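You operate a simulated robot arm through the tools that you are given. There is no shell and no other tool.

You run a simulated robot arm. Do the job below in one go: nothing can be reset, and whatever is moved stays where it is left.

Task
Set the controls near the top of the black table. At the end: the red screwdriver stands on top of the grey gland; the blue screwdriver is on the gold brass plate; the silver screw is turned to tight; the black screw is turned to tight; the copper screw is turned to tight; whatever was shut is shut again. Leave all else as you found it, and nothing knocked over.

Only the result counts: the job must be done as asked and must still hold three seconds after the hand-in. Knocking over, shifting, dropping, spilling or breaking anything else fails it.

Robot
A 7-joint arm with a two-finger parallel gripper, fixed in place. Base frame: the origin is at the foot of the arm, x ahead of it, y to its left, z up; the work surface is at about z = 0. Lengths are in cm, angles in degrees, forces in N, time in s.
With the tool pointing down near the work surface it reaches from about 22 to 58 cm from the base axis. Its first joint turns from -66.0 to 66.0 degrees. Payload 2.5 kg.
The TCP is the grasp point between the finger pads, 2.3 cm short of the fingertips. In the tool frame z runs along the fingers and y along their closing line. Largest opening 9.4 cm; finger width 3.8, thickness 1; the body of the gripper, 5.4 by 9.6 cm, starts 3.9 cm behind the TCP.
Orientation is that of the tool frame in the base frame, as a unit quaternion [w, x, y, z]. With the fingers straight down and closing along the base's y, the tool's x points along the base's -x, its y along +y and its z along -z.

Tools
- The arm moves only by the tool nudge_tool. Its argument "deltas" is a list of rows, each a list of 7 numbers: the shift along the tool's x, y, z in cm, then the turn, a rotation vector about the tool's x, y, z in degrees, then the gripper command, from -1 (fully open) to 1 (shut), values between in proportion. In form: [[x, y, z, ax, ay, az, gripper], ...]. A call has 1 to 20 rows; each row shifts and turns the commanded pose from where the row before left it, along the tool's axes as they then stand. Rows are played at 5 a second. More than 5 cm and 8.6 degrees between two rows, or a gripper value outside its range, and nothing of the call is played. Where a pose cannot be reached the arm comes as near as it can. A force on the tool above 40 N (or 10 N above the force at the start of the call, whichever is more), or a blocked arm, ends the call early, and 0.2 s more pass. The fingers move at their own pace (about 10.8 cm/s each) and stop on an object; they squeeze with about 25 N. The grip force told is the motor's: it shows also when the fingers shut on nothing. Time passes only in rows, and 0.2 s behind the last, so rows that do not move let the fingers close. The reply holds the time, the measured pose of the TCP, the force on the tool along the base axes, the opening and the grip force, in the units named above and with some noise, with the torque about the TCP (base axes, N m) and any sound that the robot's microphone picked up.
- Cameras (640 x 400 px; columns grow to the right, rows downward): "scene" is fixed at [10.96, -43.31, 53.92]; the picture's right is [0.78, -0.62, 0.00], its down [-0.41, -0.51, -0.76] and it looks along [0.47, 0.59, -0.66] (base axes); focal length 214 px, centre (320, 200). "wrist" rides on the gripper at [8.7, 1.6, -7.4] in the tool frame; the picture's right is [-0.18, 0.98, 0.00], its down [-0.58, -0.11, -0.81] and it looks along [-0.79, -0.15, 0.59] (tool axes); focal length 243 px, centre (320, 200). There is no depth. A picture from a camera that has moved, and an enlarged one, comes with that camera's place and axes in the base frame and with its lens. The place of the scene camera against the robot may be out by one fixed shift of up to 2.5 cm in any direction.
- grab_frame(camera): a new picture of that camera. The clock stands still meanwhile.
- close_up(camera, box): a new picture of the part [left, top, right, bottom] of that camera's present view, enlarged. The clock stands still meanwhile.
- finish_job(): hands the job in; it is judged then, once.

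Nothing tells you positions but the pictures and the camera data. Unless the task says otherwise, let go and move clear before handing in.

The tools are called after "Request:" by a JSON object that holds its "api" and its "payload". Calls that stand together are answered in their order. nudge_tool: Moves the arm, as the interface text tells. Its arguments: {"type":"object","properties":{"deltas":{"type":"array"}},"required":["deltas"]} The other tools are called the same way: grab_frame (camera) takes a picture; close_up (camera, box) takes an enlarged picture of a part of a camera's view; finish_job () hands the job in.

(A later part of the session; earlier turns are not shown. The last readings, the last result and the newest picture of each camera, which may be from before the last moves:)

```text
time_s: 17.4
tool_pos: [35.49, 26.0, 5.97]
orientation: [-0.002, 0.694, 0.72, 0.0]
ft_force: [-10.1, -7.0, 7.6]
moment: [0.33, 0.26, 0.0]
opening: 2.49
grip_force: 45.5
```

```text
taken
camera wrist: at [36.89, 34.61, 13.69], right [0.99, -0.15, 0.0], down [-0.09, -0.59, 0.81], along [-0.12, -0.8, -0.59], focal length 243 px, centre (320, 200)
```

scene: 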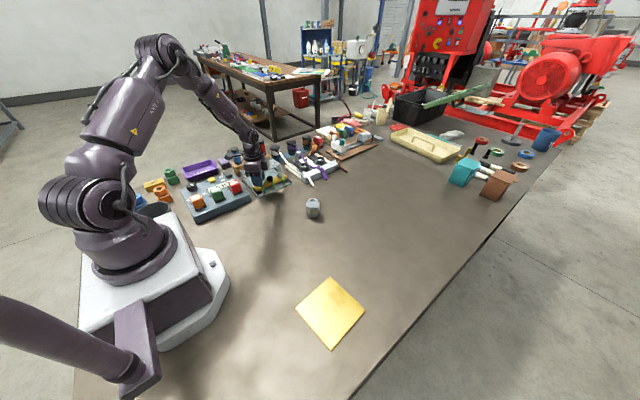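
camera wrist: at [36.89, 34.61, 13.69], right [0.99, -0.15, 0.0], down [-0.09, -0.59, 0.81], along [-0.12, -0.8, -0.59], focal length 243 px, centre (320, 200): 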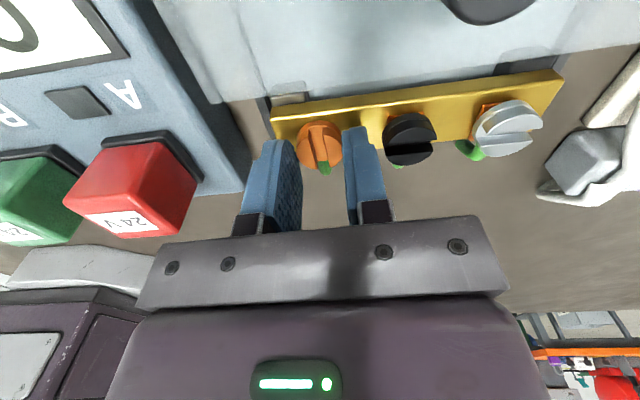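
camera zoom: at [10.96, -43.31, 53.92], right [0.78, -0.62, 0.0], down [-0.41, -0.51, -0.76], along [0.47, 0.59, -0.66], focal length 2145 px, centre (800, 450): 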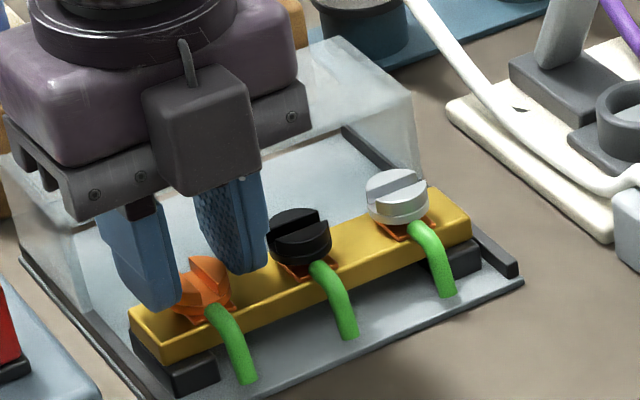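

The slot has turned to point along the wire direction and I have felt no stop. I'll ease the small sideways load and keep turning to look for the end stop.

Request:
{"api": "nudge_tool", "payload": {"deltas": [[-0.05, -0.06, 0, 0, 0, 3, 1], [0, 0, 0, 0, 0, 3, 1], [0, 0, 0, 0, 0, 3, 1], [0, 0, 0, 0, 0, 3, 1], [0, 0, 0, 0, 0, 0, 1]]}}

Request:
{"api": "close_up", "payload": {"camera": "wrist", "box": [230, 80, 430, 205]}}

```text
time_s: 18.6
tool_pos: [35.5, 25.85, 6.16]
orientation: [-0.001, 0.765, 0.643, 0.001]
ft_force: [-8.5, -0.2, 8.1]
moment: [-0.16, 0.19, 0.47]
opening: 2.45
grip_force: 44.8
```

```text
3.20 times, centred on (330, 142) of wrist
camera zoom: at [38.65, 34.14, 13.73], right [0.94, -0.35, 0.0], down [-0.21, -0.56, 0.8], along [-0.28, -0.75, -0.59], focal length 776 px, centre (288, 384)
```

zoom: 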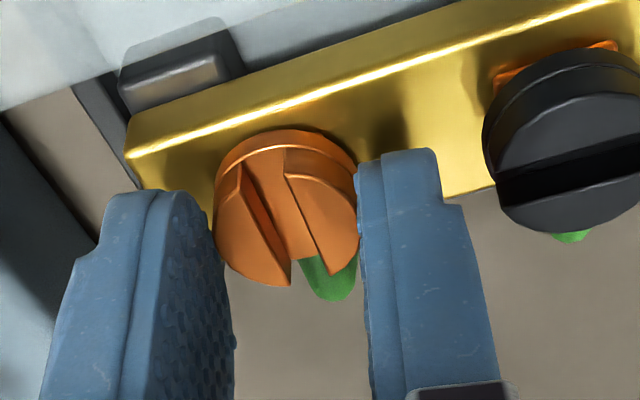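

The torque has risen to 0.47 N·m and the head has begun to slip in the fingers, so the copper screw has reached its stop at about 90°. I'll open slightly, staying clear of the black screw, and lift straight up.

Request:
{"api": "nudge_tool", "payload": {"deltas": [[0, 0, 0, 0, 0, 0, 0.36], [0, 0, 0, 0, 0, 0, 0.36], [0, 0, -1, 0, 0, 0, 0.36], [0, 0, -2, 0, 0, 0, 0.36], [0, 0, -2, 0, 0, 0, 0.36], [0, 0, 0, 0, 0, 0, 0.36]]}}

Request:
{"api": "close_up", "payload": {"camera": "wrist", "box": [230, 60, 430, 185]}}

Request:
{"api": "close_up", "payload": {"camera": "scene", "box": [240, 155, 304, 195]}}

```text
time_s: 20.0
tool_pos: [35.46, 25.81, 11.16]
orientation: [0.0, 0.765, 0.643, 0.001]
ft_force: [-0.1, -0.1, -0.2]
moment: [0.0, 0.02, 0.02]
opening: 3.04
grip_force: 0.1
```

```text
3.20 times, centred on (330, 122) of wrist
camera zoom: at [38.63, 34.03, 18.72], right [0.94, -0.35, 0.0], down [-0.21, -0.56, 0.8], along [-0.28, -0.75, -0.59], focal length 776 px, centre (288, 448)
```

zoom: 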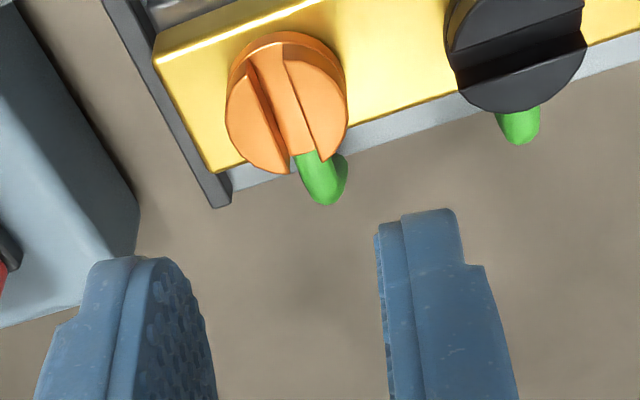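

```text
10.00 times, centred on (272, 175) of scene
camera zoom: at [10.96, -43.31, 53.92], right [0.78, -0.62, 0.0], down [-0.41, -0.51, -0.76], along [0.47, 0.59, -0.66], focal length 2145 px, centre (800, 450)
```

zoom: 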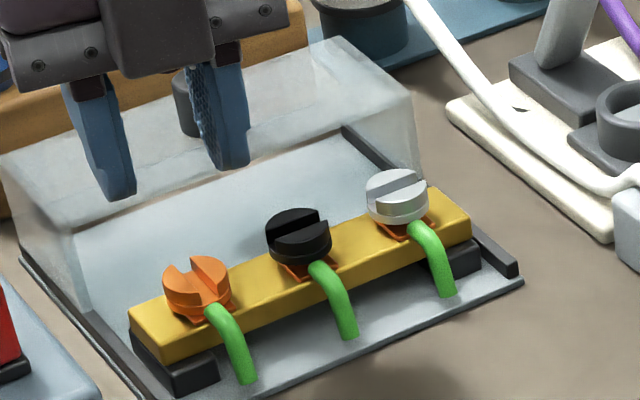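

The copper screw's slot now lies across the strip, so it is tight. Next I'll turn the hand back by 100° and move over the black screw, at about (39.95, 25.9).

Request:
{"api": "nudge_tool", "payload": {"deltas": [[0, 0, 0, 0, 0, -8, 0.06], [0, 0, 0, 0, 0, -8, 0.06], [0, 0, 0, 0, 0, -8, 0.06], [0, 0, 0, 0, 0, -8, 0.06], [0, 0, 0, 0, 0, -8, 0.06], [0, 0, 0, 0, 0, -8, 0.06], [0, 0, 0, 0, 0, -8, 0.06], [0, 0, 0, 0, 0, -8, 0.06], [0, 0, 0, 0, 0, -8, 0.06], [0, 0, 0, 0, 0, -8, 0.06], [0, 0, 0, 0, 0, -8, 0.06], [0, 0, 0, 0, 0, -8, 0.06], [0, 0, 0, 0, 0, -4, 0.06], [-2.2, 0.05, 0, 0, 0, 0, 0.06], [-2.25, 0.05, 0, 0, 0, 0, 0.06], [0, 0, 0, 0, 0, 0, 0.06]]}}

Request:
{"api": "close_up", "payload": {"camera": "wrist", "box": [250, 40, 410, 140]}}

Request:
{"api": "close_up", "payload": {"camera": "wrist", "box": [270, 90, 366, 150]}}

```text
time_s: 23.4
tool_pos: [39.88, 26.0, 11.12]
orientation: [0.0, -0.001, 1.0, 0.002]
ft_force: [0.4, 0.3, 0.2]
moment: [0.03, 0.01, 0.04]
opening: 4.42
grip_force: 0.1
```

```text
4.00 times, centred on (330, 90) of wrist
camera zoom: at [31.36, 27.56, 18.6], right [0.18, 0.98, 0.0], down [0.58, -0.11, 0.81], along [0.79, -0.15, -0.59], focal length 970 px, centre (280, 640)
```

zoom: 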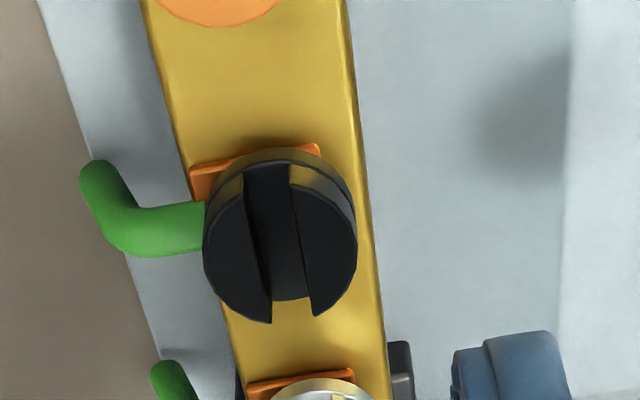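

```text
6.67 times, centred on (318, 120) of wrist
camera zoom: at [31.36, 27.56, 18.6], right [0.18, 0.98, 0.0], down [0.58, -0.11, 0.81], along [0.79, -0.15, -0.59], focal length 1618 px, centre (333, 733)
```

zoom: 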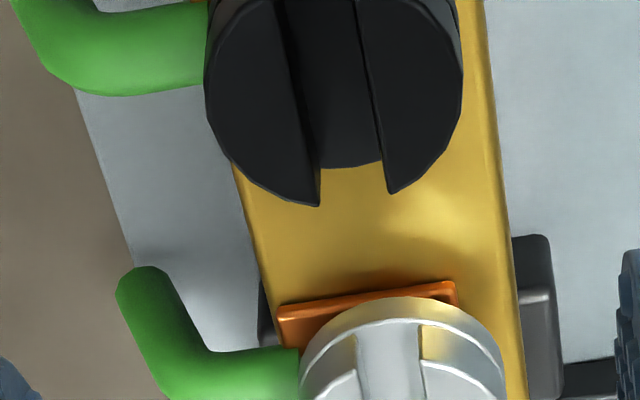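

The black screw is centred under the hand at about (39.95, 25.95). I'll descend to the same depth as before and check before closing.

Request:
{"api": "nudge_tool", "payload": {"deltas": [[-0.06, 0, 1.2, 0, 0, 0, 0.06], [0, 0, 1.2, 0, 0, 0, 0.06], [0, 0, 1.0, 0, 0, 0, 0.06], [0, 0, 0.6, 0, 0, 0, 0.06], [0, 0, 0.5, 0, 0, 0, 0.06], [0, 0, 0.45, 0, 0, 0, 0.06], [0, 0, 0, 0, 0, 0, 0.06]]}}

Request:
{"api": "close_up", "payload": {"camera": "scene", "box": [240, 155, 304, 195]}}

Request:
{"api": "close_up", "payload": {"camera": "wrist", "box": [230, 80, 430, 205]}}

```text
time_s: 25.0
tool_pos: [39.88, 25.94, 6.26]
orientation: [0.0, -0.001, 1.0, 0.003]
ft_force: [0.4, -0.5, -0.5]
moment: [-0.01, 0.02, 0.02]
opening: 4.4
grip_force: 0.0
```

```text
10.00 times, centred on (272, 175) of scene
camera zoom: at [10.96, -43.31, 53.92], right [0.78, -0.62, 0.0], down [-0.41, -0.51, -0.76], along [0.47, 0.59, -0.66], focal length 2145 px, centre (800, 450)
```

zoom: 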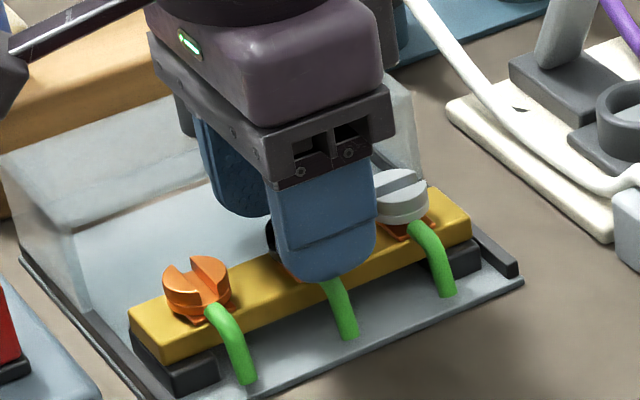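

```text
3.20 times, centred on (330, 142) of wrist
camera zoom: at [31.39, 27.55, 13.68], right [0.18, 0.98, 0.0], down [0.58, -0.11, 0.81], along [0.79, -0.15, -0.59], focal length 776 px, centre (288, 384)
```

zoom: 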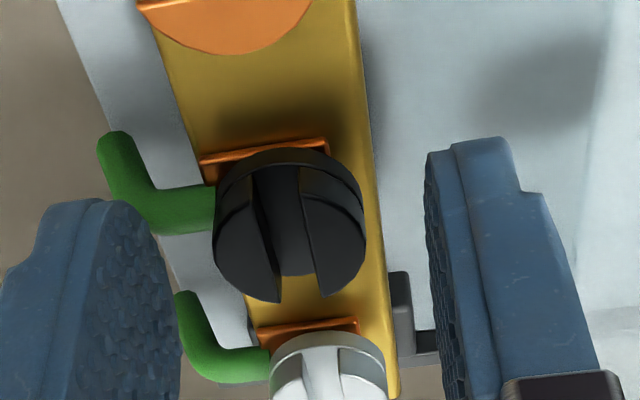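

The alignment matches the copper case. I'll close on the black head and begin turning clockwise.

Request:
{"api": "nudge_tool", "payload": {"deltas": [[0, 0, 0, 0, 0, 0, 0.5], [0, 0, 0, 0, 0, 0, 1], [0, 0, 0, 0, 0, 0, 1], [0, 0, 0, 0, 0, 0, 1]]}}

Request:
{"api": "nudge_tool", "payload": {"deltas": [[0, 0.03, 0, 0, 0, 3, 1], [0, 0, 0, 0, 0, 3, 1], [0, 0, 0, 0, 0, 3, 1], [0, 0, 0, 0, 0, 3, 1], [0, 0, 0, 0, 0, 3, 1], [0, 0, 0, 0, 0, 3, 1], [0, 0, 0, 0, 0, 3, 1], [0, 0, 0, 0, 0, 3, 1], [0, 0, 0, 0, 0, 0, 1]]}}

Request:
{"api": "close_up", "payload": {"camera": "wrist", "box": [230, 80, 430, 205]}}

```text
time_s: 26.0
tool_pos: [39.95, 25.99, 6.17]
orientation: [0.0, -0.001, 1.0, 0.001]
ft_force: [2.7, 2.4, -4.3]
moment: [0.09, 0.02, 0.0]
opening: 2.48
grip_force: 44.7
```

```text
time_s: 28.0
tool_pos: [40.0, 26.07, 6.11]
orientation: [0.001, 0.208, 0.978, 0.001]
ft_force: [5.7, 2.2, -15.1]
moment: [-0.2, -0.69, 0.02]
opening: 2.47
grip_force: 44.9
```

```text
3.20 times, centred on (330, 142) of wrist
camera zoom: at [32.81, 30.97, 13.69], right [0.57, 0.82, 0.0], down [0.49, -0.34, 0.81], along [0.66, -0.46, -0.59], focal length 776 px, centre (288, 384)
```

zoom: 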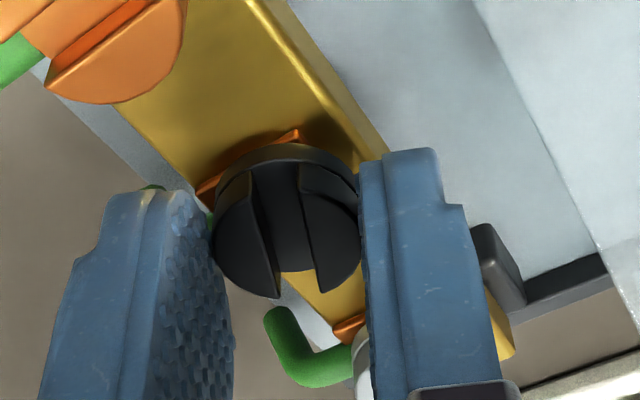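

The black screw turns with the hand. There is a slight downward pull, so I'll ease the height by 0.05 cm and continue.

Request:
{"api": "nudge_tool", "payload": {"deltas": [[0, 0, 0.05, 0, 0, 3, 1], [0, 0, 0, 0, 0, 3, 1], [0, 0, 0, 0, 0, 3, 1], [0, 0, 0, 0, 0, 3, 1], [0, 0, 0, 0, 0, 3, 1], [0, 0, 0, 0, 0, 3, 1], [0, 0, 0, 0, 0, 3, 1], [0, 0, 0, 0, 0, 3, 1], [0, 0, 0, 0, 0, 0, 1]]}}

Request:
{"api": "close_up", "payload": {"camera": "wrist", "box": [230, 80, 430, 205]}}

Request:
{"api": "close_up", "payload": {"camera": "scene", "box": [240, 155, 304, 195]}}

```text
time_s: 30.0
tool_pos: [40.04, 25.95, 6.18]
orientation: [0.0, 0.407, 0.914, 0.001]
ft_force: [-4.4, -4.5, 1.9]
moment: [-0.72, -0.54, 0.0]
opening: 2.44
grip_force: 45.3
```

```text
3.20 times, centred on (330, 142) of wrist
camera zoom: at [35.48, 33.49, 13.7], right [0.85, 0.52, 0.0], down [0.31, -0.51, 0.81], along [0.42, -0.69, -0.59], focal length 776 px, centre (288, 384)
```

zoom: 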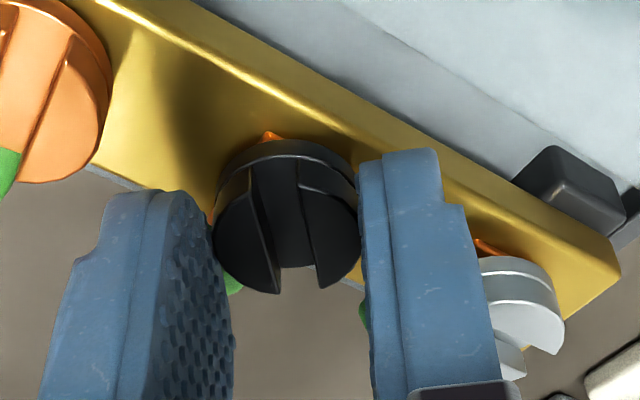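

```text
10.00 times, centred on (272, 175) of scene
camera zoom: at [10.96, -43.31, 53.92], right [0.78, -0.62, 0.0], down [-0.41, -0.51, -0.76], along [0.47, 0.59, -0.66], focal length 2145 px, centre (800, 450)
```

zoom: 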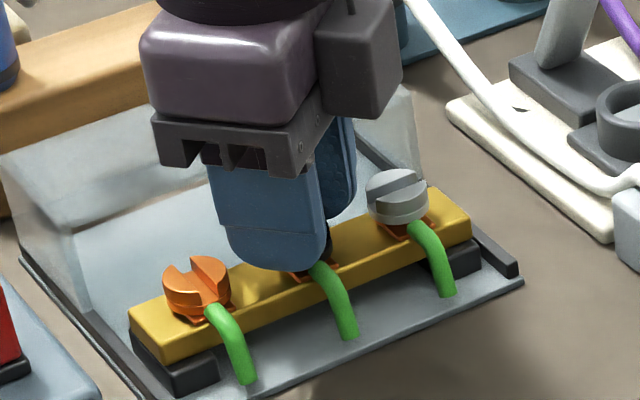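

48° done and all clear. I'll continue to about 84°.

Request:
{"api": "nudge_tool", "payload": {"deltas": [[0, 0, 0, 0, 0, 3, 1], [0, 0, 0, 0, 0, 3, 1], [0, 0, 0, 0, 0, 3, 1], [0, 0, 0, 0, 0, 3, 1], [0, 0, 0, 0, 0, 3, 1], [0, 0, 0, 0, 0, 3, 1], [0, 0, 0, 0, 0, 3, 1], [0, 0, 0, 0, 0, 3, 1], [0, 0, 0, 0, 0, 3, 1], [0, 0, 0, 0, 0, 3, 1], [0, 0, 0, 0, 0, 3, 1], [0, 0, 0, 0, 0, 3, 1], [0, 0, 0, 0, 0, 0, 1]]}}

Request:
{"api": "close_up", "payload": {"camera": "wrist", "box": [230, 80, 430, 205]}}

```text
time_s: 32.8
tool_pos: [39.86, 25.9, 6.11]
orientation: [-0.001, 0.669, 0.743, 0.001]
ft_force: [-2.0, -10.3, 3.5]
moment: [0.74, 0.04, 0.01]
opening: 2.48
grip_force: 44.5
```

```text
3.20 times, centred on (330, 142) of wrist
camera zoom: at [40.78, 34.75, 13.7], right [1.0, -0.08, 0.0], down [-0.05, -0.59, 0.81], along [-0.07, -0.8, -0.59], focal length 776 px, centre (288, 384)
```

zoom: 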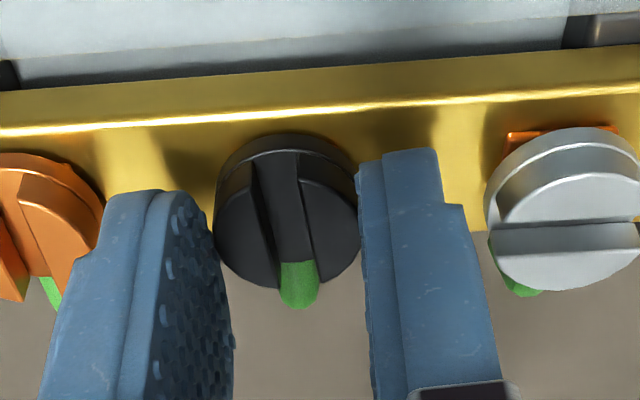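

At 84° the screw still follows the hand. I'll turn through the expected stop near 90°, looking for the torque rise.

Request:
{"api": "nudge_tool", "payload": {"deltas": [[0, 0, 0, 0, 0, 3, 1], [0, 0, 0, 0, 0, 3, 1], [0, 0, 0, 0, 0, 3, 1], [0, 0, 0, 0, 0, 3, 1], [0, 0, 0, 0, 0, 3, 1], [0, 0, 0, 0, 0, 0, 1]]}}

Request:
{"api": "close_up", "payload": {"camera": "wrist", "box": [230, 80, 430, 205]}}

```text
time_s: 34.2
tool_pos: [40.02, 26.22, 6.32]
orientation: [-0.001, 0.76, 0.65, 0.003]
ft_force: [5.3, 2.4, 0.5]
moment: [-0.42, -0.06, 0.35]
opening: 2.48
grip_force: 44.8
```

```text
3.20 times, centred on (330, 142) of wrist
camera zoom: at [43.02, 34.41, 13.75], right [0.94, -0.33, 0.0], down [-0.2, -0.56, 0.8], along [-0.27, -0.76, -0.6], focal length 776 px, centre (288, 384)
```

zoom: 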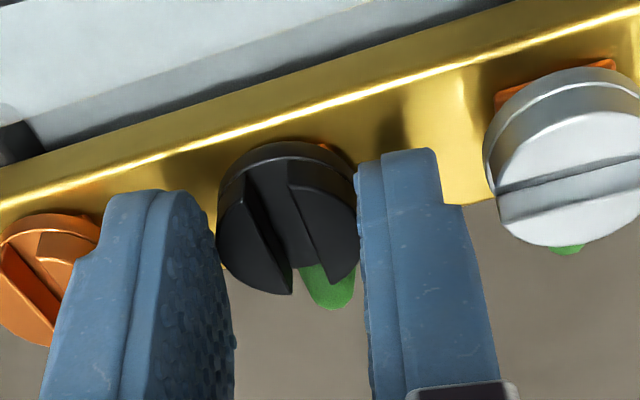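

The torque rose to 0.35 N·m and the head slipped, so the black screw is at its stop. I'll release slightly and lift straight up.

Request:
{"api": "nudge_tool", "payload": {"deltas": [[0, 0, 0, 0, 0, 0, 0.36], [0, 0, 0, 0, 0, 0, 0.36], [0, 0, -1, 0, 0, 0, 0.36], [0, 0, -2, 0, 0, 0, 0.36], [0, 0, -2, 0, 0, 0, 0.36], [0, 0, 0, 0, 0, 0, 0.36]]}}

Request:
{"api": "nudge_tool", "payload": {"deltas": [[0, 0, 0, 0, 0, -8, 0.06], [0, 0, 0, 0, 0, -8, 0.06], [0, 0, 0, 0, 0, -8, 0.06], [0, 0, 0, 0, 0, -8, 0.06], [0, 0, 0, 0, 0, -8, 0.06], [0, 0, 0, 0, 0, -8, 0.06], [0, 0, 0, 0, 0, -8, 0.06], [0, 0, 0, 0, 0, -8, 0.06], [0, 0, 0, 0, 0, -8, 0.06], [0, 0, 0, 0, 0, -8, 0.06], [0, 0, 0, 0, 0, -8, 0.06], [0, 0, 0, 0, 0, -8, 0.06], [0, 0, 0, 0, 0, -3, 0.06], [-2.2, 0, 0, 0, 0, 0, 0.06], [-2.2, 0, 0, 0, 0, 0, 0.06], [0, 0, 0, 0, 0, 0, 0.06]]}}

Request:
{"api": "grab_frame", "payload": {"camera": "wrist"}}

Request:
{"api": "close_up", "payload": {"camera": "wrist", "box": [270, 60, 366, 120]}}

Request:
{"api": "close_up", "payload": {"camera": "scene", "box": [240, 155, 304, 195]}}

```text
time_s: 35.6
tool_pos: [39.95, 25.99, 11.07]
orientation: [-0.001, 0.76, 0.65, 0.001]
ft_force: [0.5, -0.5, 0.5]
moment: [-0.02, 0.0, 0.01]
opening: 3.03
grip_force: 0.0
```

```text
time_s: 39.0
tool_pos: [44.35, 26.07, 11.21]
orientation: [0.0, -0.002, 1.0, 0.001]
ft_force: [-0.8, -0.4, -0.1]
moment: [0.0, -0.01, 0.0]
opening: 4.42
grip_force: 0.0
```

```text
taken
camera wrist: at [35.79, 27.61, 18.72], right [0.18, 0.98, 0.0], down [0.58, -0.11, 0.81], along [0.79, -0.15, -0.59], focal length 243 px, centre (320, 200)
```

wrist: 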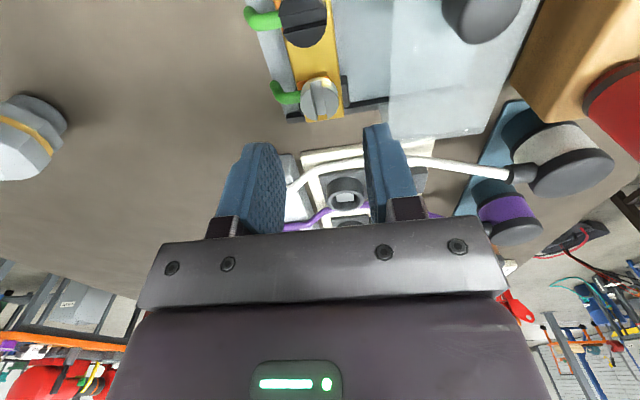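

```text
6.67 times, centred on (318, 90) of wrist
camera zoom: at [35.79, 27.61, 18.72], right [0.18, 0.98, 0.0], down [0.58, -0.11, 0.81], along [0.79, -0.15, -0.59], focal length 1618 px, centre (333, 933)
```

zoom: 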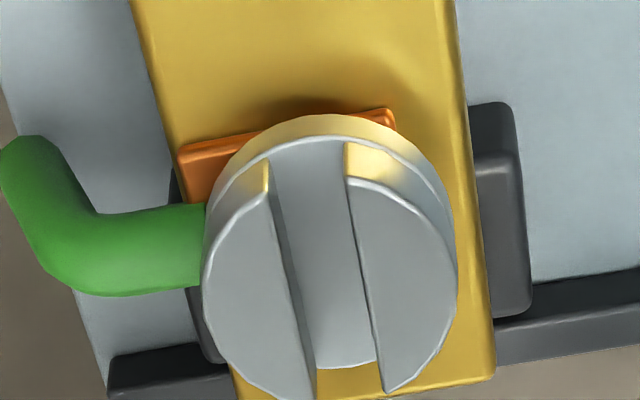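

```text
10.00 times, centred on (272, 175) of scene
camera zoom: at [10.96, -43.31, 53.92], right [0.78, -0.62, 0.0], down [-0.41, -0.51, -0.76], along [0.47, 0.59, -0.66], focal length 2145 px, centre (800, 450)
```

zoom: 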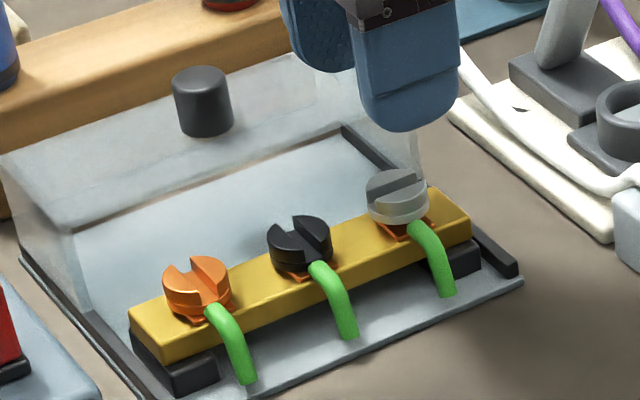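

Copper and black now both have their slots across the strip. The silver screw is at about (44.45, 26.0), so I'll descend on it the same way.

Request:
{"api": "nudge_tool", "payload": {"deltas": [[-0.12, -0.04, 1.2, 0, 0, 0, 0.06], [0, 0, 1.2, 0, 0, 0, 0.06], [0, 0, 1.0, 0, 0, 0, 0.06], [0, 0, 0.6, 0, 0, 0, 0.06], [0, 0, 0.5, 0, 0, 0, 0.06], [0, 0, 0.5, 0, 0, 0, 0.06], [0, 0, 0, 0, 0, 0, 0.06]]}}

Request:
{"api": "close_up", "payload": {"camera": "scene", "box": [250, 150, 314, 190]}}

Request:
{"api": "close_up", "payload": {"camera": "wrist", "box": [230, 80, 430, 205]}}

```text
time_s: 40.6
tool_pos: [44.45, 26.0, 6.18]
orientation: [0.0, 0.0, 1.0, 0.002]
ft_force: [0.6, 0.1, 0.5]
moment: [0.0, 0.0, 0.01]
opening: 4.41
grip_force: 0.0
```

```text
10.00 times, centred on (282, 170) of scene
camera zoom: at [10.96, -43.31, 53.92], right [0.78, -0.62, 0.0], down [-0.41, -0.51, -0.76], along [0.47, 0.59, -0.66], focal length 2145 px, centre (700, 500)
```

zoom: 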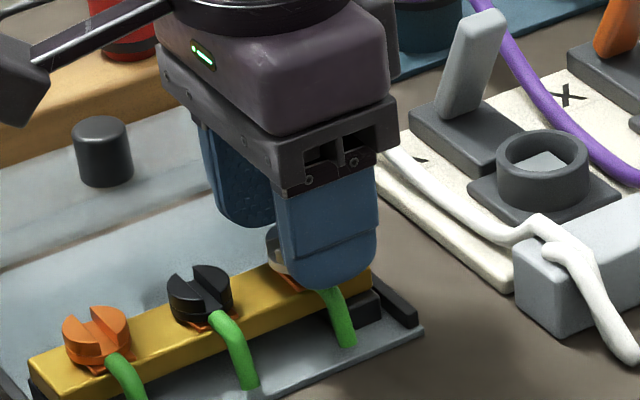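

```text
3.20 times, centred on (330, 142) of wrist
camera zoom: at [35.97, 27.55, 13.68], right [0.18, 0.98, 0.0], down [0.58, -0.11, 0.81], along [0.79, -0.15, -0.59], focal length 776 px, centre (288, 384)
```

zoom: 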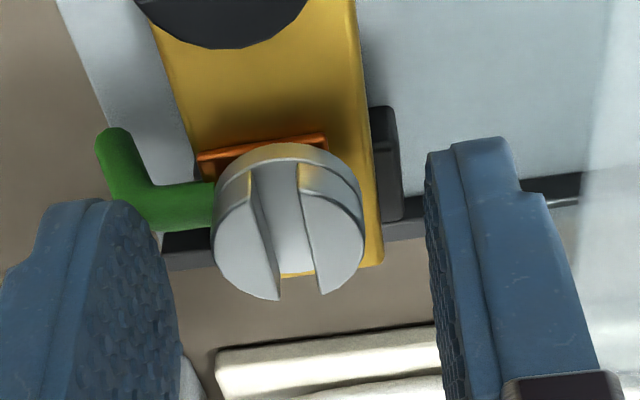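

Aligned and free of contact. I'll close on the silver head and turn clockwise.

Request:
{"api": "nudge_tool", "payload": {"deltas": [[0, 0, 0, 0, 0, 0, 0.5], [0, 0, 0, 0, 0, 0, 1], [0, 0, 0, 0, 0, 0, 1], [0, 0, 0, 0, 0, 0, 1]]}}

Request:
{"api": "nudge_tool", "payload": {"deltas": [[0, 0.03, 0, 0, 0, 3, 1], [0, 0, 0, 0, 0, 3, 1], [0, 0, 0, 0, 0, 3, 1], [0, 0, 0, 0, 0, 3, 1], [0, 0, 0, 0, 0, 3, 1], [0, 0, 0, 0, 0, 3, 1], [0, 0, 0, 0, 0, 3, 1], [0, 0, 0, 0, 0, 3, 1], [0, 0, 0, 0, 0, 3, 1], [0, 0, 0, 0, 0, 3, 1], [0, 0, 0, 0, 0, 0, 1]]}}

Request:
{"api": "close_up", "payload": {"camera": "wrist", "box": [230, 80, 430, 205]}}

Request:
{"api": "close_up", "payload": {"camera": "scene", "box": [250, 150, 314, 190]}}

```text
time_s: 41.6
tool_pos: [44.66, 26.02, 6.25]
orientation: [0.0, 0.0, 1.0, 0.002]
ft_force: [1.0, 0.2, -0.5]
moment: [0.28, 0.16, 0.01]
opening: 2.47
grip_force: 44.9
```

```text
time_s: 44.0
tool_pos: [44.6, 26.11, 6.11]
orientation: [0.0, 0.259, 0.966, 0.001]
ft_force: [3.1, -4.7, 1.7]
moment: [-0.5, -0.37, 0.0]
opening: 2.48
grip_force: 44.6
```

```text
3.20 times, centred on (330, 142) of wrist
camera zoom: at [37.94, 31.66, 13.7], right [0.65, 0.76, 0.0], down [0.45, -0.39, 0.81], along [0.61, -0.52, -0.59], focal length 776 px, centre (288, 384)
```

zoom: 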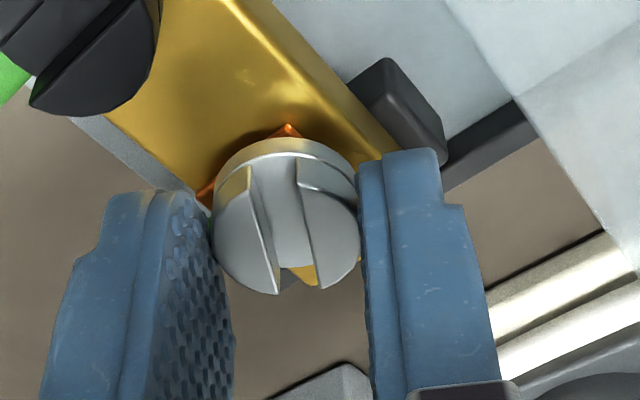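

```text
10.00 times, centred on (282, 170) of scene
camera zoom: at [10.96, -43.31, 53.92], right [0.78, -0.62, 0.0], down [-0.41, -0.51, -0.76], along [0.47, 0.59, -0.66], focal length 2145 px, centre (700, 500)
```

zoom: 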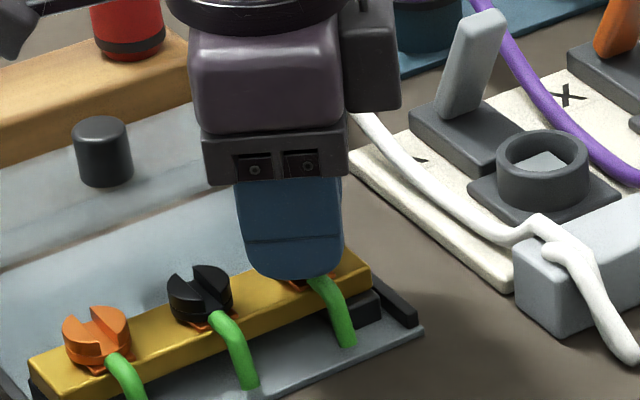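

30° turned and clear on all sides. I'll continue to about 84°.

Request:
{"api": "nudge_tool", "payload": {"deltas": [[0, 0, 0, 0, 0, 3, 1], [0, 0, 0, 0, 0, 3, 1], [0, 0, 0, 0, 0, 3, 1], [0, 0, 0, 0, 0, 3, 1], [0, 0, 0, 0, 0, 3, 1], [0, 0, 0, 0, 0, 3, 1], [0, 0, 0, 0, 0, 3, 1], [0, 0, 0, 0, 0, 3, 1], [0, 0, 0, 0, 0, 3, 1], [0, 0, 0, 0, 0, 0, 1]]}}

Request:
{"api": "close_up", "payload": {"camera": "scene", "box": [240, 130, 336, 190]}}

Request:
{"api": "grab_frame", "payload": {"camera": "wrist"}}

```text
time_s: 46.2
tool_pos: [44.49, 26.0, 6.21]
orientation: [-0.002, 0.477, 0.879, 0.0]
ft_force: [-4.7, -18.3, 14.9]
moment: [-0.53, 0.14, 0.02]
opening: 2.5
grip_force: 45.4
```

```text
6.67 times, centred on (288, 160) of scene
camera zoom: at [10.95, -43.31, 53.92], right [0.78, -0.62, 0.0], down [-0.41, -0.51, -0.76], along [0.47, 0.59, -0.66], focal length 1430 px, centre (533, 467)
```

zoom: 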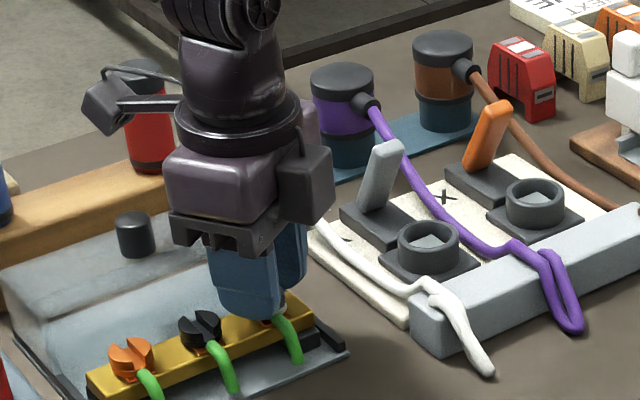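

```text
taken
camera wrist: at [41.26, 34.06, 13.71], right [0.92, 0.38, 0.0], down [0.22, -0.55, 0.81], along [0.31, -0.74, -0.59], focal length 243 px, centre (320, 200)
```

wrist: 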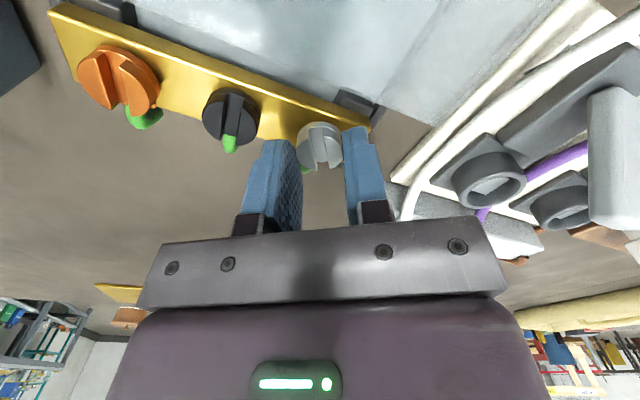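

There is some side load on the hand, so I'll shift about 0.08 cm toward -y and raise it slightly while turning on.

Request:
{"api": "nudge_tool", "payload": {"deltas": [[-0.067, -0.044, -0.05, 0, 0, 3, 1], [0, 0, 0, 0, 0, 3, 1], [0, 0, 0, 0, 0, 3, 1], [0, 0, 0, 0, 0, 3, 1], [0, 0, 0, 0, 0, 3, 1], [0, 0, 0, 0, 0, 0, 1]]}}

Request:
{"api": "nudge_tool", "payload": {"deltas": [[0, 0, 0, 0, 0, 3, 1], [0, 0, 0, 0, 0, 3, 1], [0, 0, 0, 0, 0, 3, 1], [0, 0, 0, 0, 0, 3, 1], [0, 0, 0, 0, 0, 0, 1]]}}

Request:
{"api": "close_up", "payload": {"camera": "wrist", "box": [230, 80, 430, 205]}}

```text
time_s: 47.6
tool_pos: [44.48, 26.05, 6.17]
orientation: [-0.001, 0.588, 0.809, 0.001]
ft_force: [-0.7, -9.9, 2.8]
moment: [-0.61, -0.11, 0.03]
opening: 2.48
grip_force: 44.7
```

```text
time_s: 48.8
tool_pos: [44.46, 25.9, 6.19]
orientation: [0.0, 0.669, 0.743, 0.0]
ft_force: [6.9, -6.5, -9.3]
moment: [0.47, 0.29, -0.01]
opening: 2.45
grip_force: 44.9
```

```text
3.20 times, centred on (330, 142) of wrist
camera zoom: at [45.28, 34.68, 13.72], right [1.0, -0.08, 0.0], down [-0.05, -0.59, 0.8], along [-0.06, -0.8, -0.59], focal length 776 px, centre (288, 384)
```

zoom: 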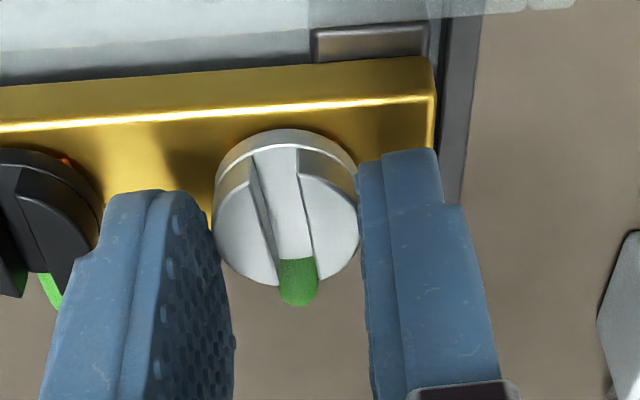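

At 84° the silver screw is still following. I'll turn through the stop.

Request:
{"api": "nudge_tool", "payload": {"deltas": [[0, 0, 0, 0, 0, 3, 1], [0, 0, 0, 0, 0, 3, 1], [0, 0, 0, 0, 0, 3, 1], [0, 0, 0, 0, 0, 3, 1], [0, 0, 0, 0, 0, 3, 1], [0, 0, 0, 0, 0, 0, 1]]}}

Request:
{"api": "close_up", "payload": {"camera": "wrist", "box": [230, 80, 430, 205]}}

```text
time_s: 50.2
tool_pos: [44.53, 26.07, 6.21]
orientation: [-0.002, 0.76, 0.65, 0.002]
ft_force: [6.7, 4.5, -11.1]
moment: [-0.06, -0.2, 0.32]
opening: 2.45
grip_force: 44.8
```

```text
3.20 times, centred on (330, 142) of wrist
camera zoom: at [47.51, 34.32, 13.77], right [0.94, -0.33, 0.0], down [-0.2, -0.56, 0.8], along [-0.27, -0.76, -0.6], focal length 776 px, centre (288, 384)
```

zoom: 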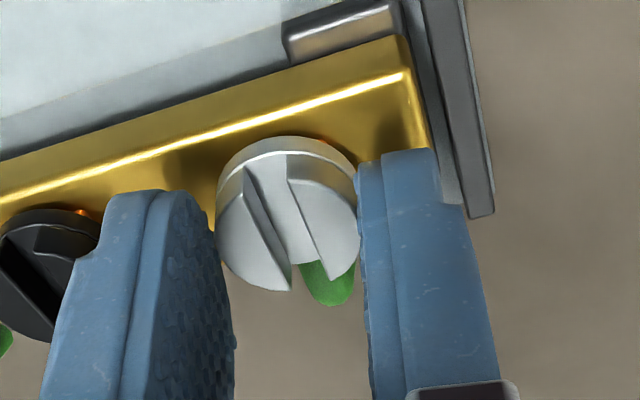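

The torque is up and the head slipped, so the silver screw has reached its stop too. I'll release, lift and turn back, then check all three.

Request:
{"api": "nudge_tool", "payload": {"deltas": [[0, 0, 0, 0, 0, 0, 0.36], [0, 0, 0, 0, 0, 0, 0.36], [0, 0, -1, 0, 0, 0, 0.36], [0, 0, -2, 0, 0, 0, 0.36], [0, 0, -3, 0, 0, 0, 0.36], [0, 0, -3, 0, 0, 0, 0.36], [0, 0, -3, 0, 0, 0, 0.36], [0, 0, 0, 0, 0, 0, 0.36]]}}

Request:
{"api": "nudge_tool", "payload": {"deltas": [[0, 0, 0, 0, 0, -8, 0], [0, 0, 0, 0, 0, -8, 0], [0, 0, 0, 0, 0, -8, 0], [0, 0, 0, 0, 0, -8, 0], [0, 0, 0, 0, 0, -8, 0], [0, 0, 0, 0, 0, -8, 0], [0, 0, 0, 0, 0, -8, 0], [0, 0, 0, 0, 0, -8, 0], [0, 0, 0, 0, 0, -8, 0], [0, 0, 0, 0, 0, -8, 0], [0, 0, 0, 0, 0, -8, 0], [0, 0, 0, 0, 0, -8, 0], [0, 0, 0, 0, 0, -3, 0], [3, 0, -2, 0, 0, 0, 0], [3, 0, -2, 0, 0, 0, 0], [3, 0, -1, 0, 0, 0, 0], [0, 0, 0, 0, 0, 0, 0]]}}

Request:
{"api": "grab_frame", "payload": {"camera": "wrist"}}

Request:
{"api": "close_up", "payload": {"camera": "scene", "box": [230, 140, 310, 190]}}

```text
time_s: 52.0
tool_pos: [44.62, 25.88, 18.22]
orientation: [-0.001, 0.76, 0.65, 0.0]
ft_force: [-0.3, -0.4, 1.3]
moment: [0.0, 0.01, 0.0]
opening: 3.01
grip_force: 0.1
```

```text
time_s: 55.6
tool_pos: [35.52, 25.85, 23.12]
orientation: [0.001, -0.001, 1.0, 0.002]
ft_force: [-0.2, -0.4, 0.5]
moment: [0.0, 0.0, -0.01]
opening: 4.7
grip_force: 0.2
```

```text
taken
camera wrist: at [26.86, 27.38, 30.67], right [0.18, 0.98, 0.0], down [0.58, -0.11, 0.81], along [0.79, -0.15, -0.59], focal length 243 px, centre (320, 200)
```

wrist: 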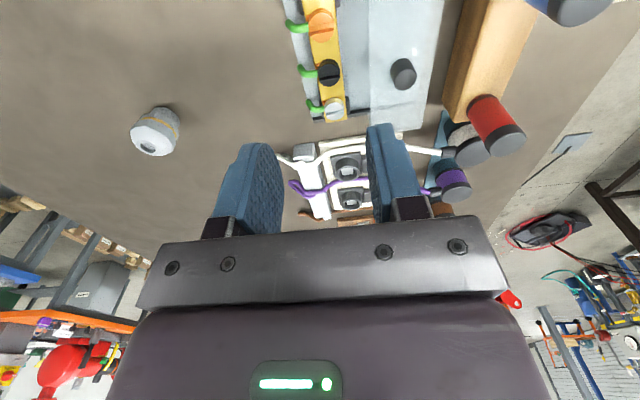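

```text
8.00 times, centred on (270, 165) of scene
camera zoom: at [10.96, -43.31, 53.92], right [0.78, -0.62, 0.0], down [-0.41, -0.51, -0.76], along [0.47, 0.59, -0.66], focal length 1716 px, centre (720, 480)
```

zoom: 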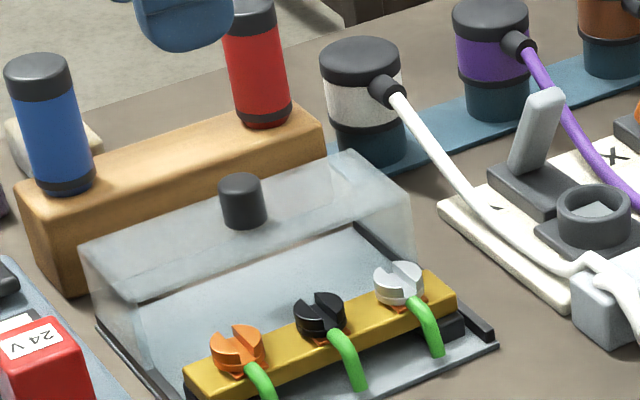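

All three screws now have their slots across the strip, and the cover hasn't moved. Next are the screwdrivers, so I'll take close-ups to locate them exactly.

Request:
{"api": "close_up", "payload": {"camera": "wrist", "box": [430, 70, 558, 150]}}

Request:
{"api": "close_up", "payload": {"camera": "wrist", "box": [440, 0, 640, 125]}}

Request:
{"api": "close_up", "payload": {"camera": "wrist", "box": [100, 80, 228, 160]}}

```text
5.00 times, centred on (494, 110) of wrist
camera zoom: at [26.86, 27.38, 30.67], right [0.18, 0.98, 0.0], down [0.58, -0.11, 0.81], along [0.79, -0.15, -0.59], focal length 1213 px, centre (-550, 650)
```

zoom: 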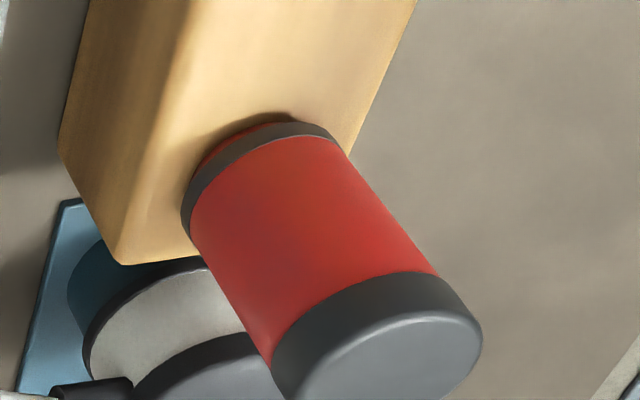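

```text
3.20 times, centred on (540, 62) of wrist
camera zoom: at [26.86, 27.38, 30.67], right [0.18, 0.98, 0.0], down [0.58, -0.11, 0.81], along [0.79, -0.15, -0.59], focal length 776 px, centre (-384, 640)
```

zoom: 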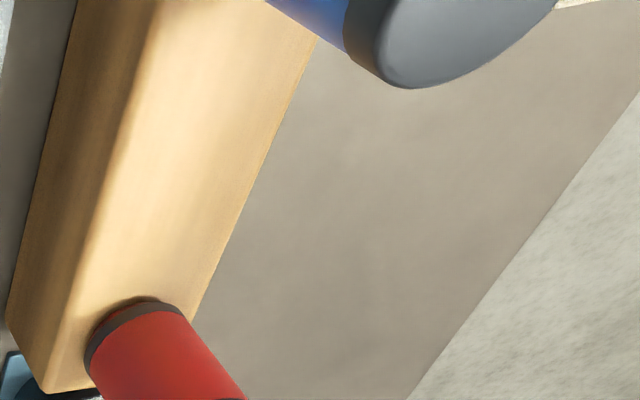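

```text
5.00 times, centred on (164, 120) of wrist
camera zoom: at [26.86, 27.38, 30.67], right [0.18, 0.98, 0.0], down [0.58, -0.11, 0.81], along [0.79, -0.15, -0.59], focal length 1213 px, centre (1100, 600)
```

zoom: 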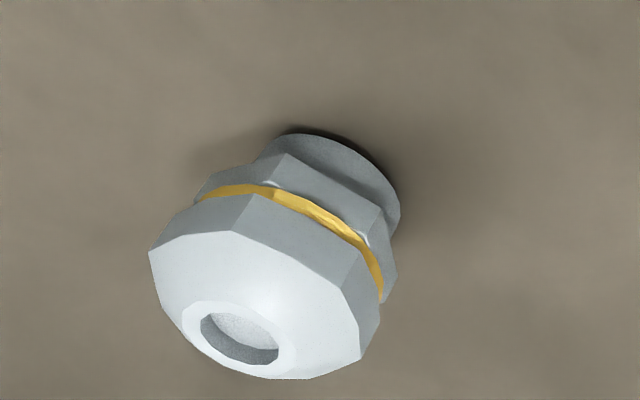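

I can see the gland's shallow top recess and the red screwdriver on its wooden block. I'll start with the blue one, moving at height towards (34.4, 43) with the fingers open wide.

Request:
{"api": "nudge_tool", "payload": {"deltas": [[0.3, 2.5, 0, 0, 0, 0, -0.4], [0.3, 2.5, 0, 0, 0, 0, -0.4], [0.3, 2.5, 0, 0, 0, 0, -0.4], [0.2, 2.5, 0, 0, 0, 0, -0.4], [0, 2.5, 0, 0, 0, 0, -0.4], [0, 2.5, 0, 0, 0, 0, -0.4], [0, 2, 0, 0, 0, 0, -0.4], [0, 0, 0, 0, 0, 0, -0.4]]}}

Request:
{"api": "grab_frame", "payload": {"camera": "wrist"}}

Request:
{"api": "grab_frame", "payload": {"camera": "scene"}}

```text
time_s: 57.4
tool_pos: [34.39, 42.82, 23.27]
orientation: [0.0, 0.0, 1.0, 0.001]
ft_force: [-0.3, -0.3, 0.3]
moment: [0.02, 0.0, -0.02]
opening: 6.58
grip_force: 0.0
```

```text
taken
camera wrist: at [25.78, 44.41, 30.75], right [0.18, 0.98, 0.0], down [0.58, -0.11, 0.81], along [0.79, -0.15, -0.59], focal length 243 px, centre (320, 200)
```

wrist: 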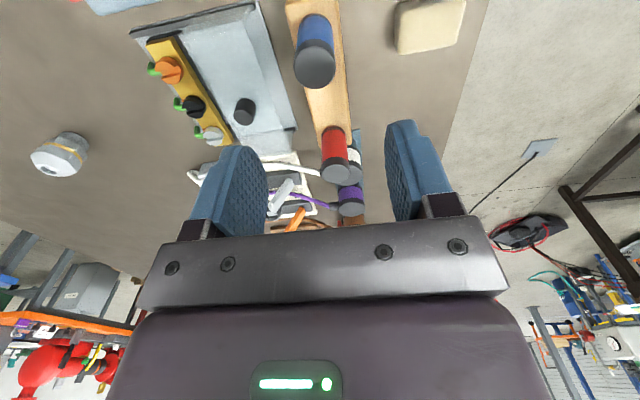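

```text
taken
```

scene: 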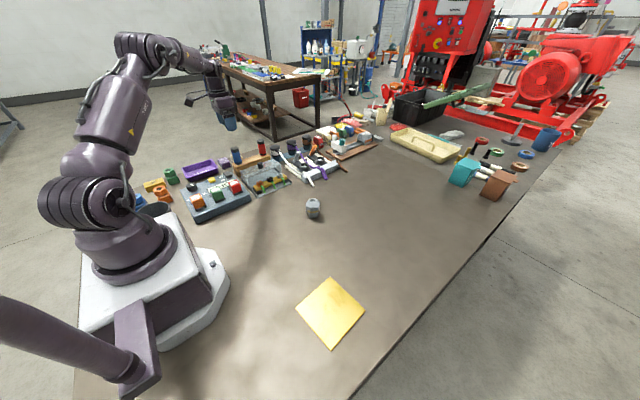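

The arm reaches above the blue screwdriver with the tool vertical. I'll take close-ups to pin down blue and red.

Request:
{"api": "close_up", "payload": {"camera": "wrist", "box": [256, 10, 384, 90]}}

Request:
{"api": "close_up", "payload": {"camera": "wrist", "box": [276, 115, 404, 195]}}

```text
5.00 times, centred on (320, 50) of wrist
camera zoom: at [25.78, 44.41, 30.75], right [0.18, 0.98, 0.0], down [0.58, -0.11, 0.81], along [0.79, -0.15, -0.59], focal length 1213 px, centre (320, 950)
```

zoom: 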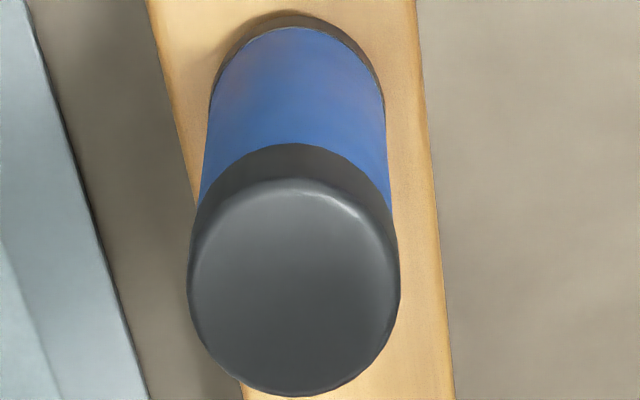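

```text
5.00 times, centred on (340, 155) of wrist
camera zoom: at [25.78, 44.41, 30.75], right [0.18, 0.98, 0.0], down [0.58, -0.11, 0.81], along [0.79, -0.15, -0.59], focal length 1213 px, centre (220, 425)
```

zoom: 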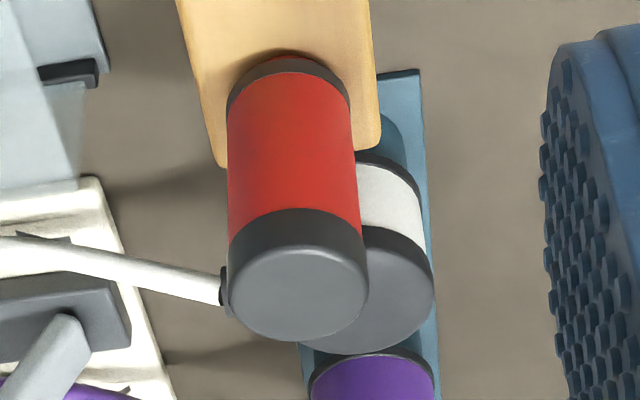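

The blue screwdriver stands at about (34.65, 42.3), 3.3 cm wide, from z 4.4 to 11.0. The red one is at about (47.1, 42.25). I'll centre over the blue and lower in stages.

Request:
{"api": "nudge_tool", "payload": {"deltas": [[-0.26, -0.52, 2, 0, 0, 0, -0.4], [0, 0, 2, 0, 0, 0, -0.4], [0, 0, 2, 0, 0, 0, -0.4], [0, 0, 1.5, 0, 0, 0, -0.4], [0, 0, 1, 0, 0, 0, -0.4], [0, 0, 0, 0, 0, 0, -0.4]]}}

Request:
{"api": "grab_frame", "payload": {"camera": "wrist"}}

Request:
{"api": "close_up", "payload": {"camera": "scene", "box": [190, 110, 302, 180]}}

```text
time_s: 58.8
tool_pos: [34.72, 42.44, 14.65]
orientation: [0.001, 0.0, 1.0, 0.002]
ft_force: [-0.2, 0.7, 0.9]
moment: [0.02, 0.01, 0.02]
opening: 6.58
grip_force: 0.0
```

```text
taken
camera wrist: at [26.1, 43.94, 22.25], right [0.18, 0.98, 0.0], down [0.58, -0.11, 0.81], along [0.79, -0.15, -0.59], focal length 243 px, centre (320, 200)
```

wrist: 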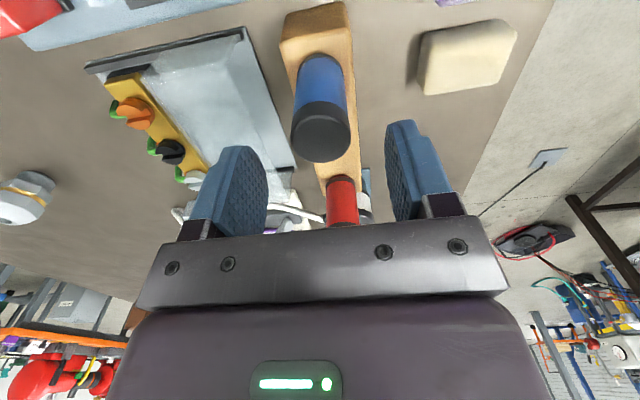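

```text
5.71 times, centred on (246, 145) of scene
camera zoom: at [10.96, -43.31, 53.92], right [0.78, -0.62, 0.0], down [-0.41, -0.51, -0.76], along [0.47, 0.59, -0.66], focal length 1226 px, centre (743, 514)
```

zoom: 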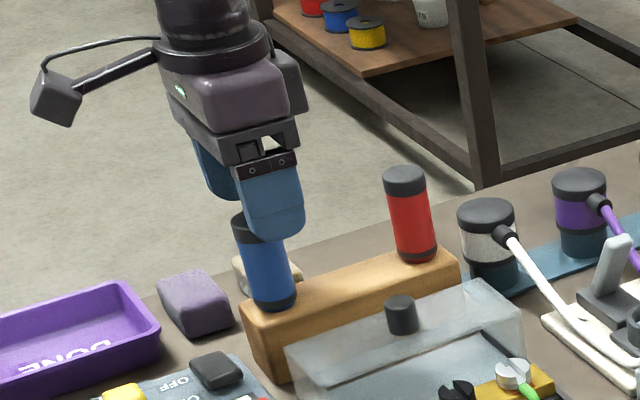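

The alignment looks good. I'll take one closer look to fix the cap's position before going around it.

Request:
{"api": "close_up", "payload": {"camera": "wrist", "box": [256, 40, 384, 120]}}

Request:
{"api": "close_up", "payload": {"camera": "wrist", "box": [256, 100, 384, 180]}}

```text
5.00 times, centred on (320, 80) of wrist
camera zoom: at [26.1, 43.94, 22.25], right [0.18, 0.98, 0.0], down [0.58, -0.11, 0.81], along [0.79, -0.15, -0.59], focal length 1213 px, centre (320, 800)
```

zoom: 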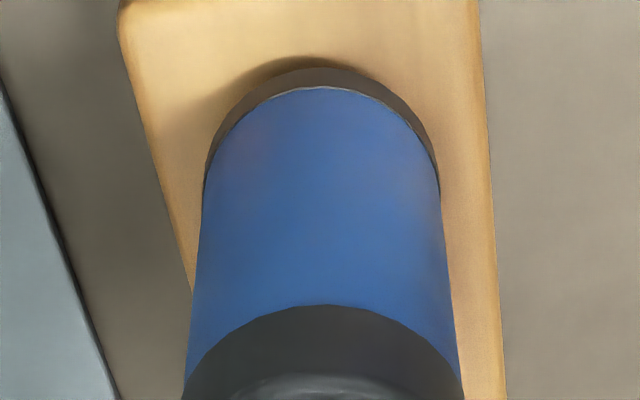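

```text
5.00 times, centred on (320, 140) of wrist
camera zoom: at [26.1, 43.94, 22.25], right [0.18, 0.98, 0.0], down [0.58, -0.11, 0.81], along [0.79, -0.15, -0.59], focal length 1213 px, centre (320, 500)
```

zoom: 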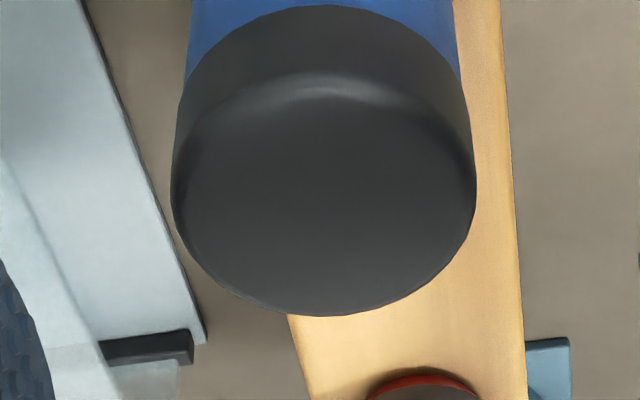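

Using two separated views, I put the blue axis at about (34.3, 42.4) with its cap top near z 12.1 and its base near z 5.3. I'll correct x by -0.4 and lower the open fingers around it.

Request:
{"api": "nudge_tool", "payload": {"deltas": [[0.4, -0.03, 1.0, 0, 0, 0, -0.4], [0, 0, 1.5, 0, 0, 0, -0.4], [0, 0, 1.5, 0, 0, 0, -0.4], [0, 0, 1.1, 0, 0, 0, -0.4], [0, 0, 0, 0, 0, 0, -0.4]]}}

Request:
{"api": "grab_frame", "payload": {"camera": "wrist"}}

Request:
{"api": "close_up", "payload": {"camera": "scene", "box": [190, 110, 302, 180]}}

```text
time_s: 60.0
tool_pos: [34.37, 42.38, 9.47]
orientation: [0.0, 0.0, 1.0, 0.002]
ft_force: [-0.7, 0.7, -0.5]
moment: [-0.01, -0.02, -0.03]
opening: 6.59
grip_force: 0.2
```

```text
taken
camera wrist: at [25.69, 43.95, 17.14], right [0.18, 0.98, 0.0], down [0.58, -0.11, 0.81], along [0.79, -0.15, -0.59], focal length 243 px, centre (320, 200)
```

wrist: 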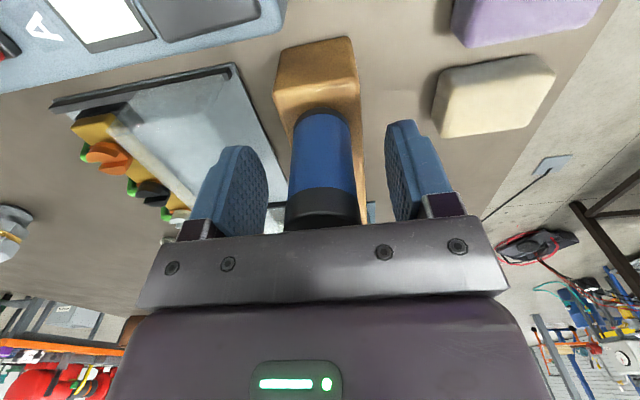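

```text
5.71 times, centred on (246, 145) of scene
camera zoom: at [10.96, -43.31, 53.92], right [0.78, -0.62, 0.0], down [-0.41, -0.51, -0.76], along [0.47, 0.59, -0.66], focal length 1226 px, centre (743, 514)
```

zoom: 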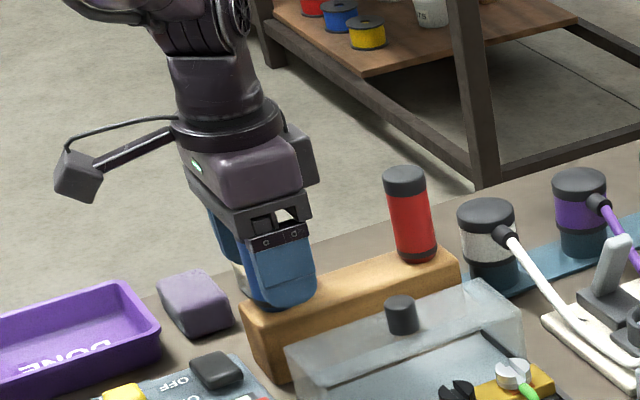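

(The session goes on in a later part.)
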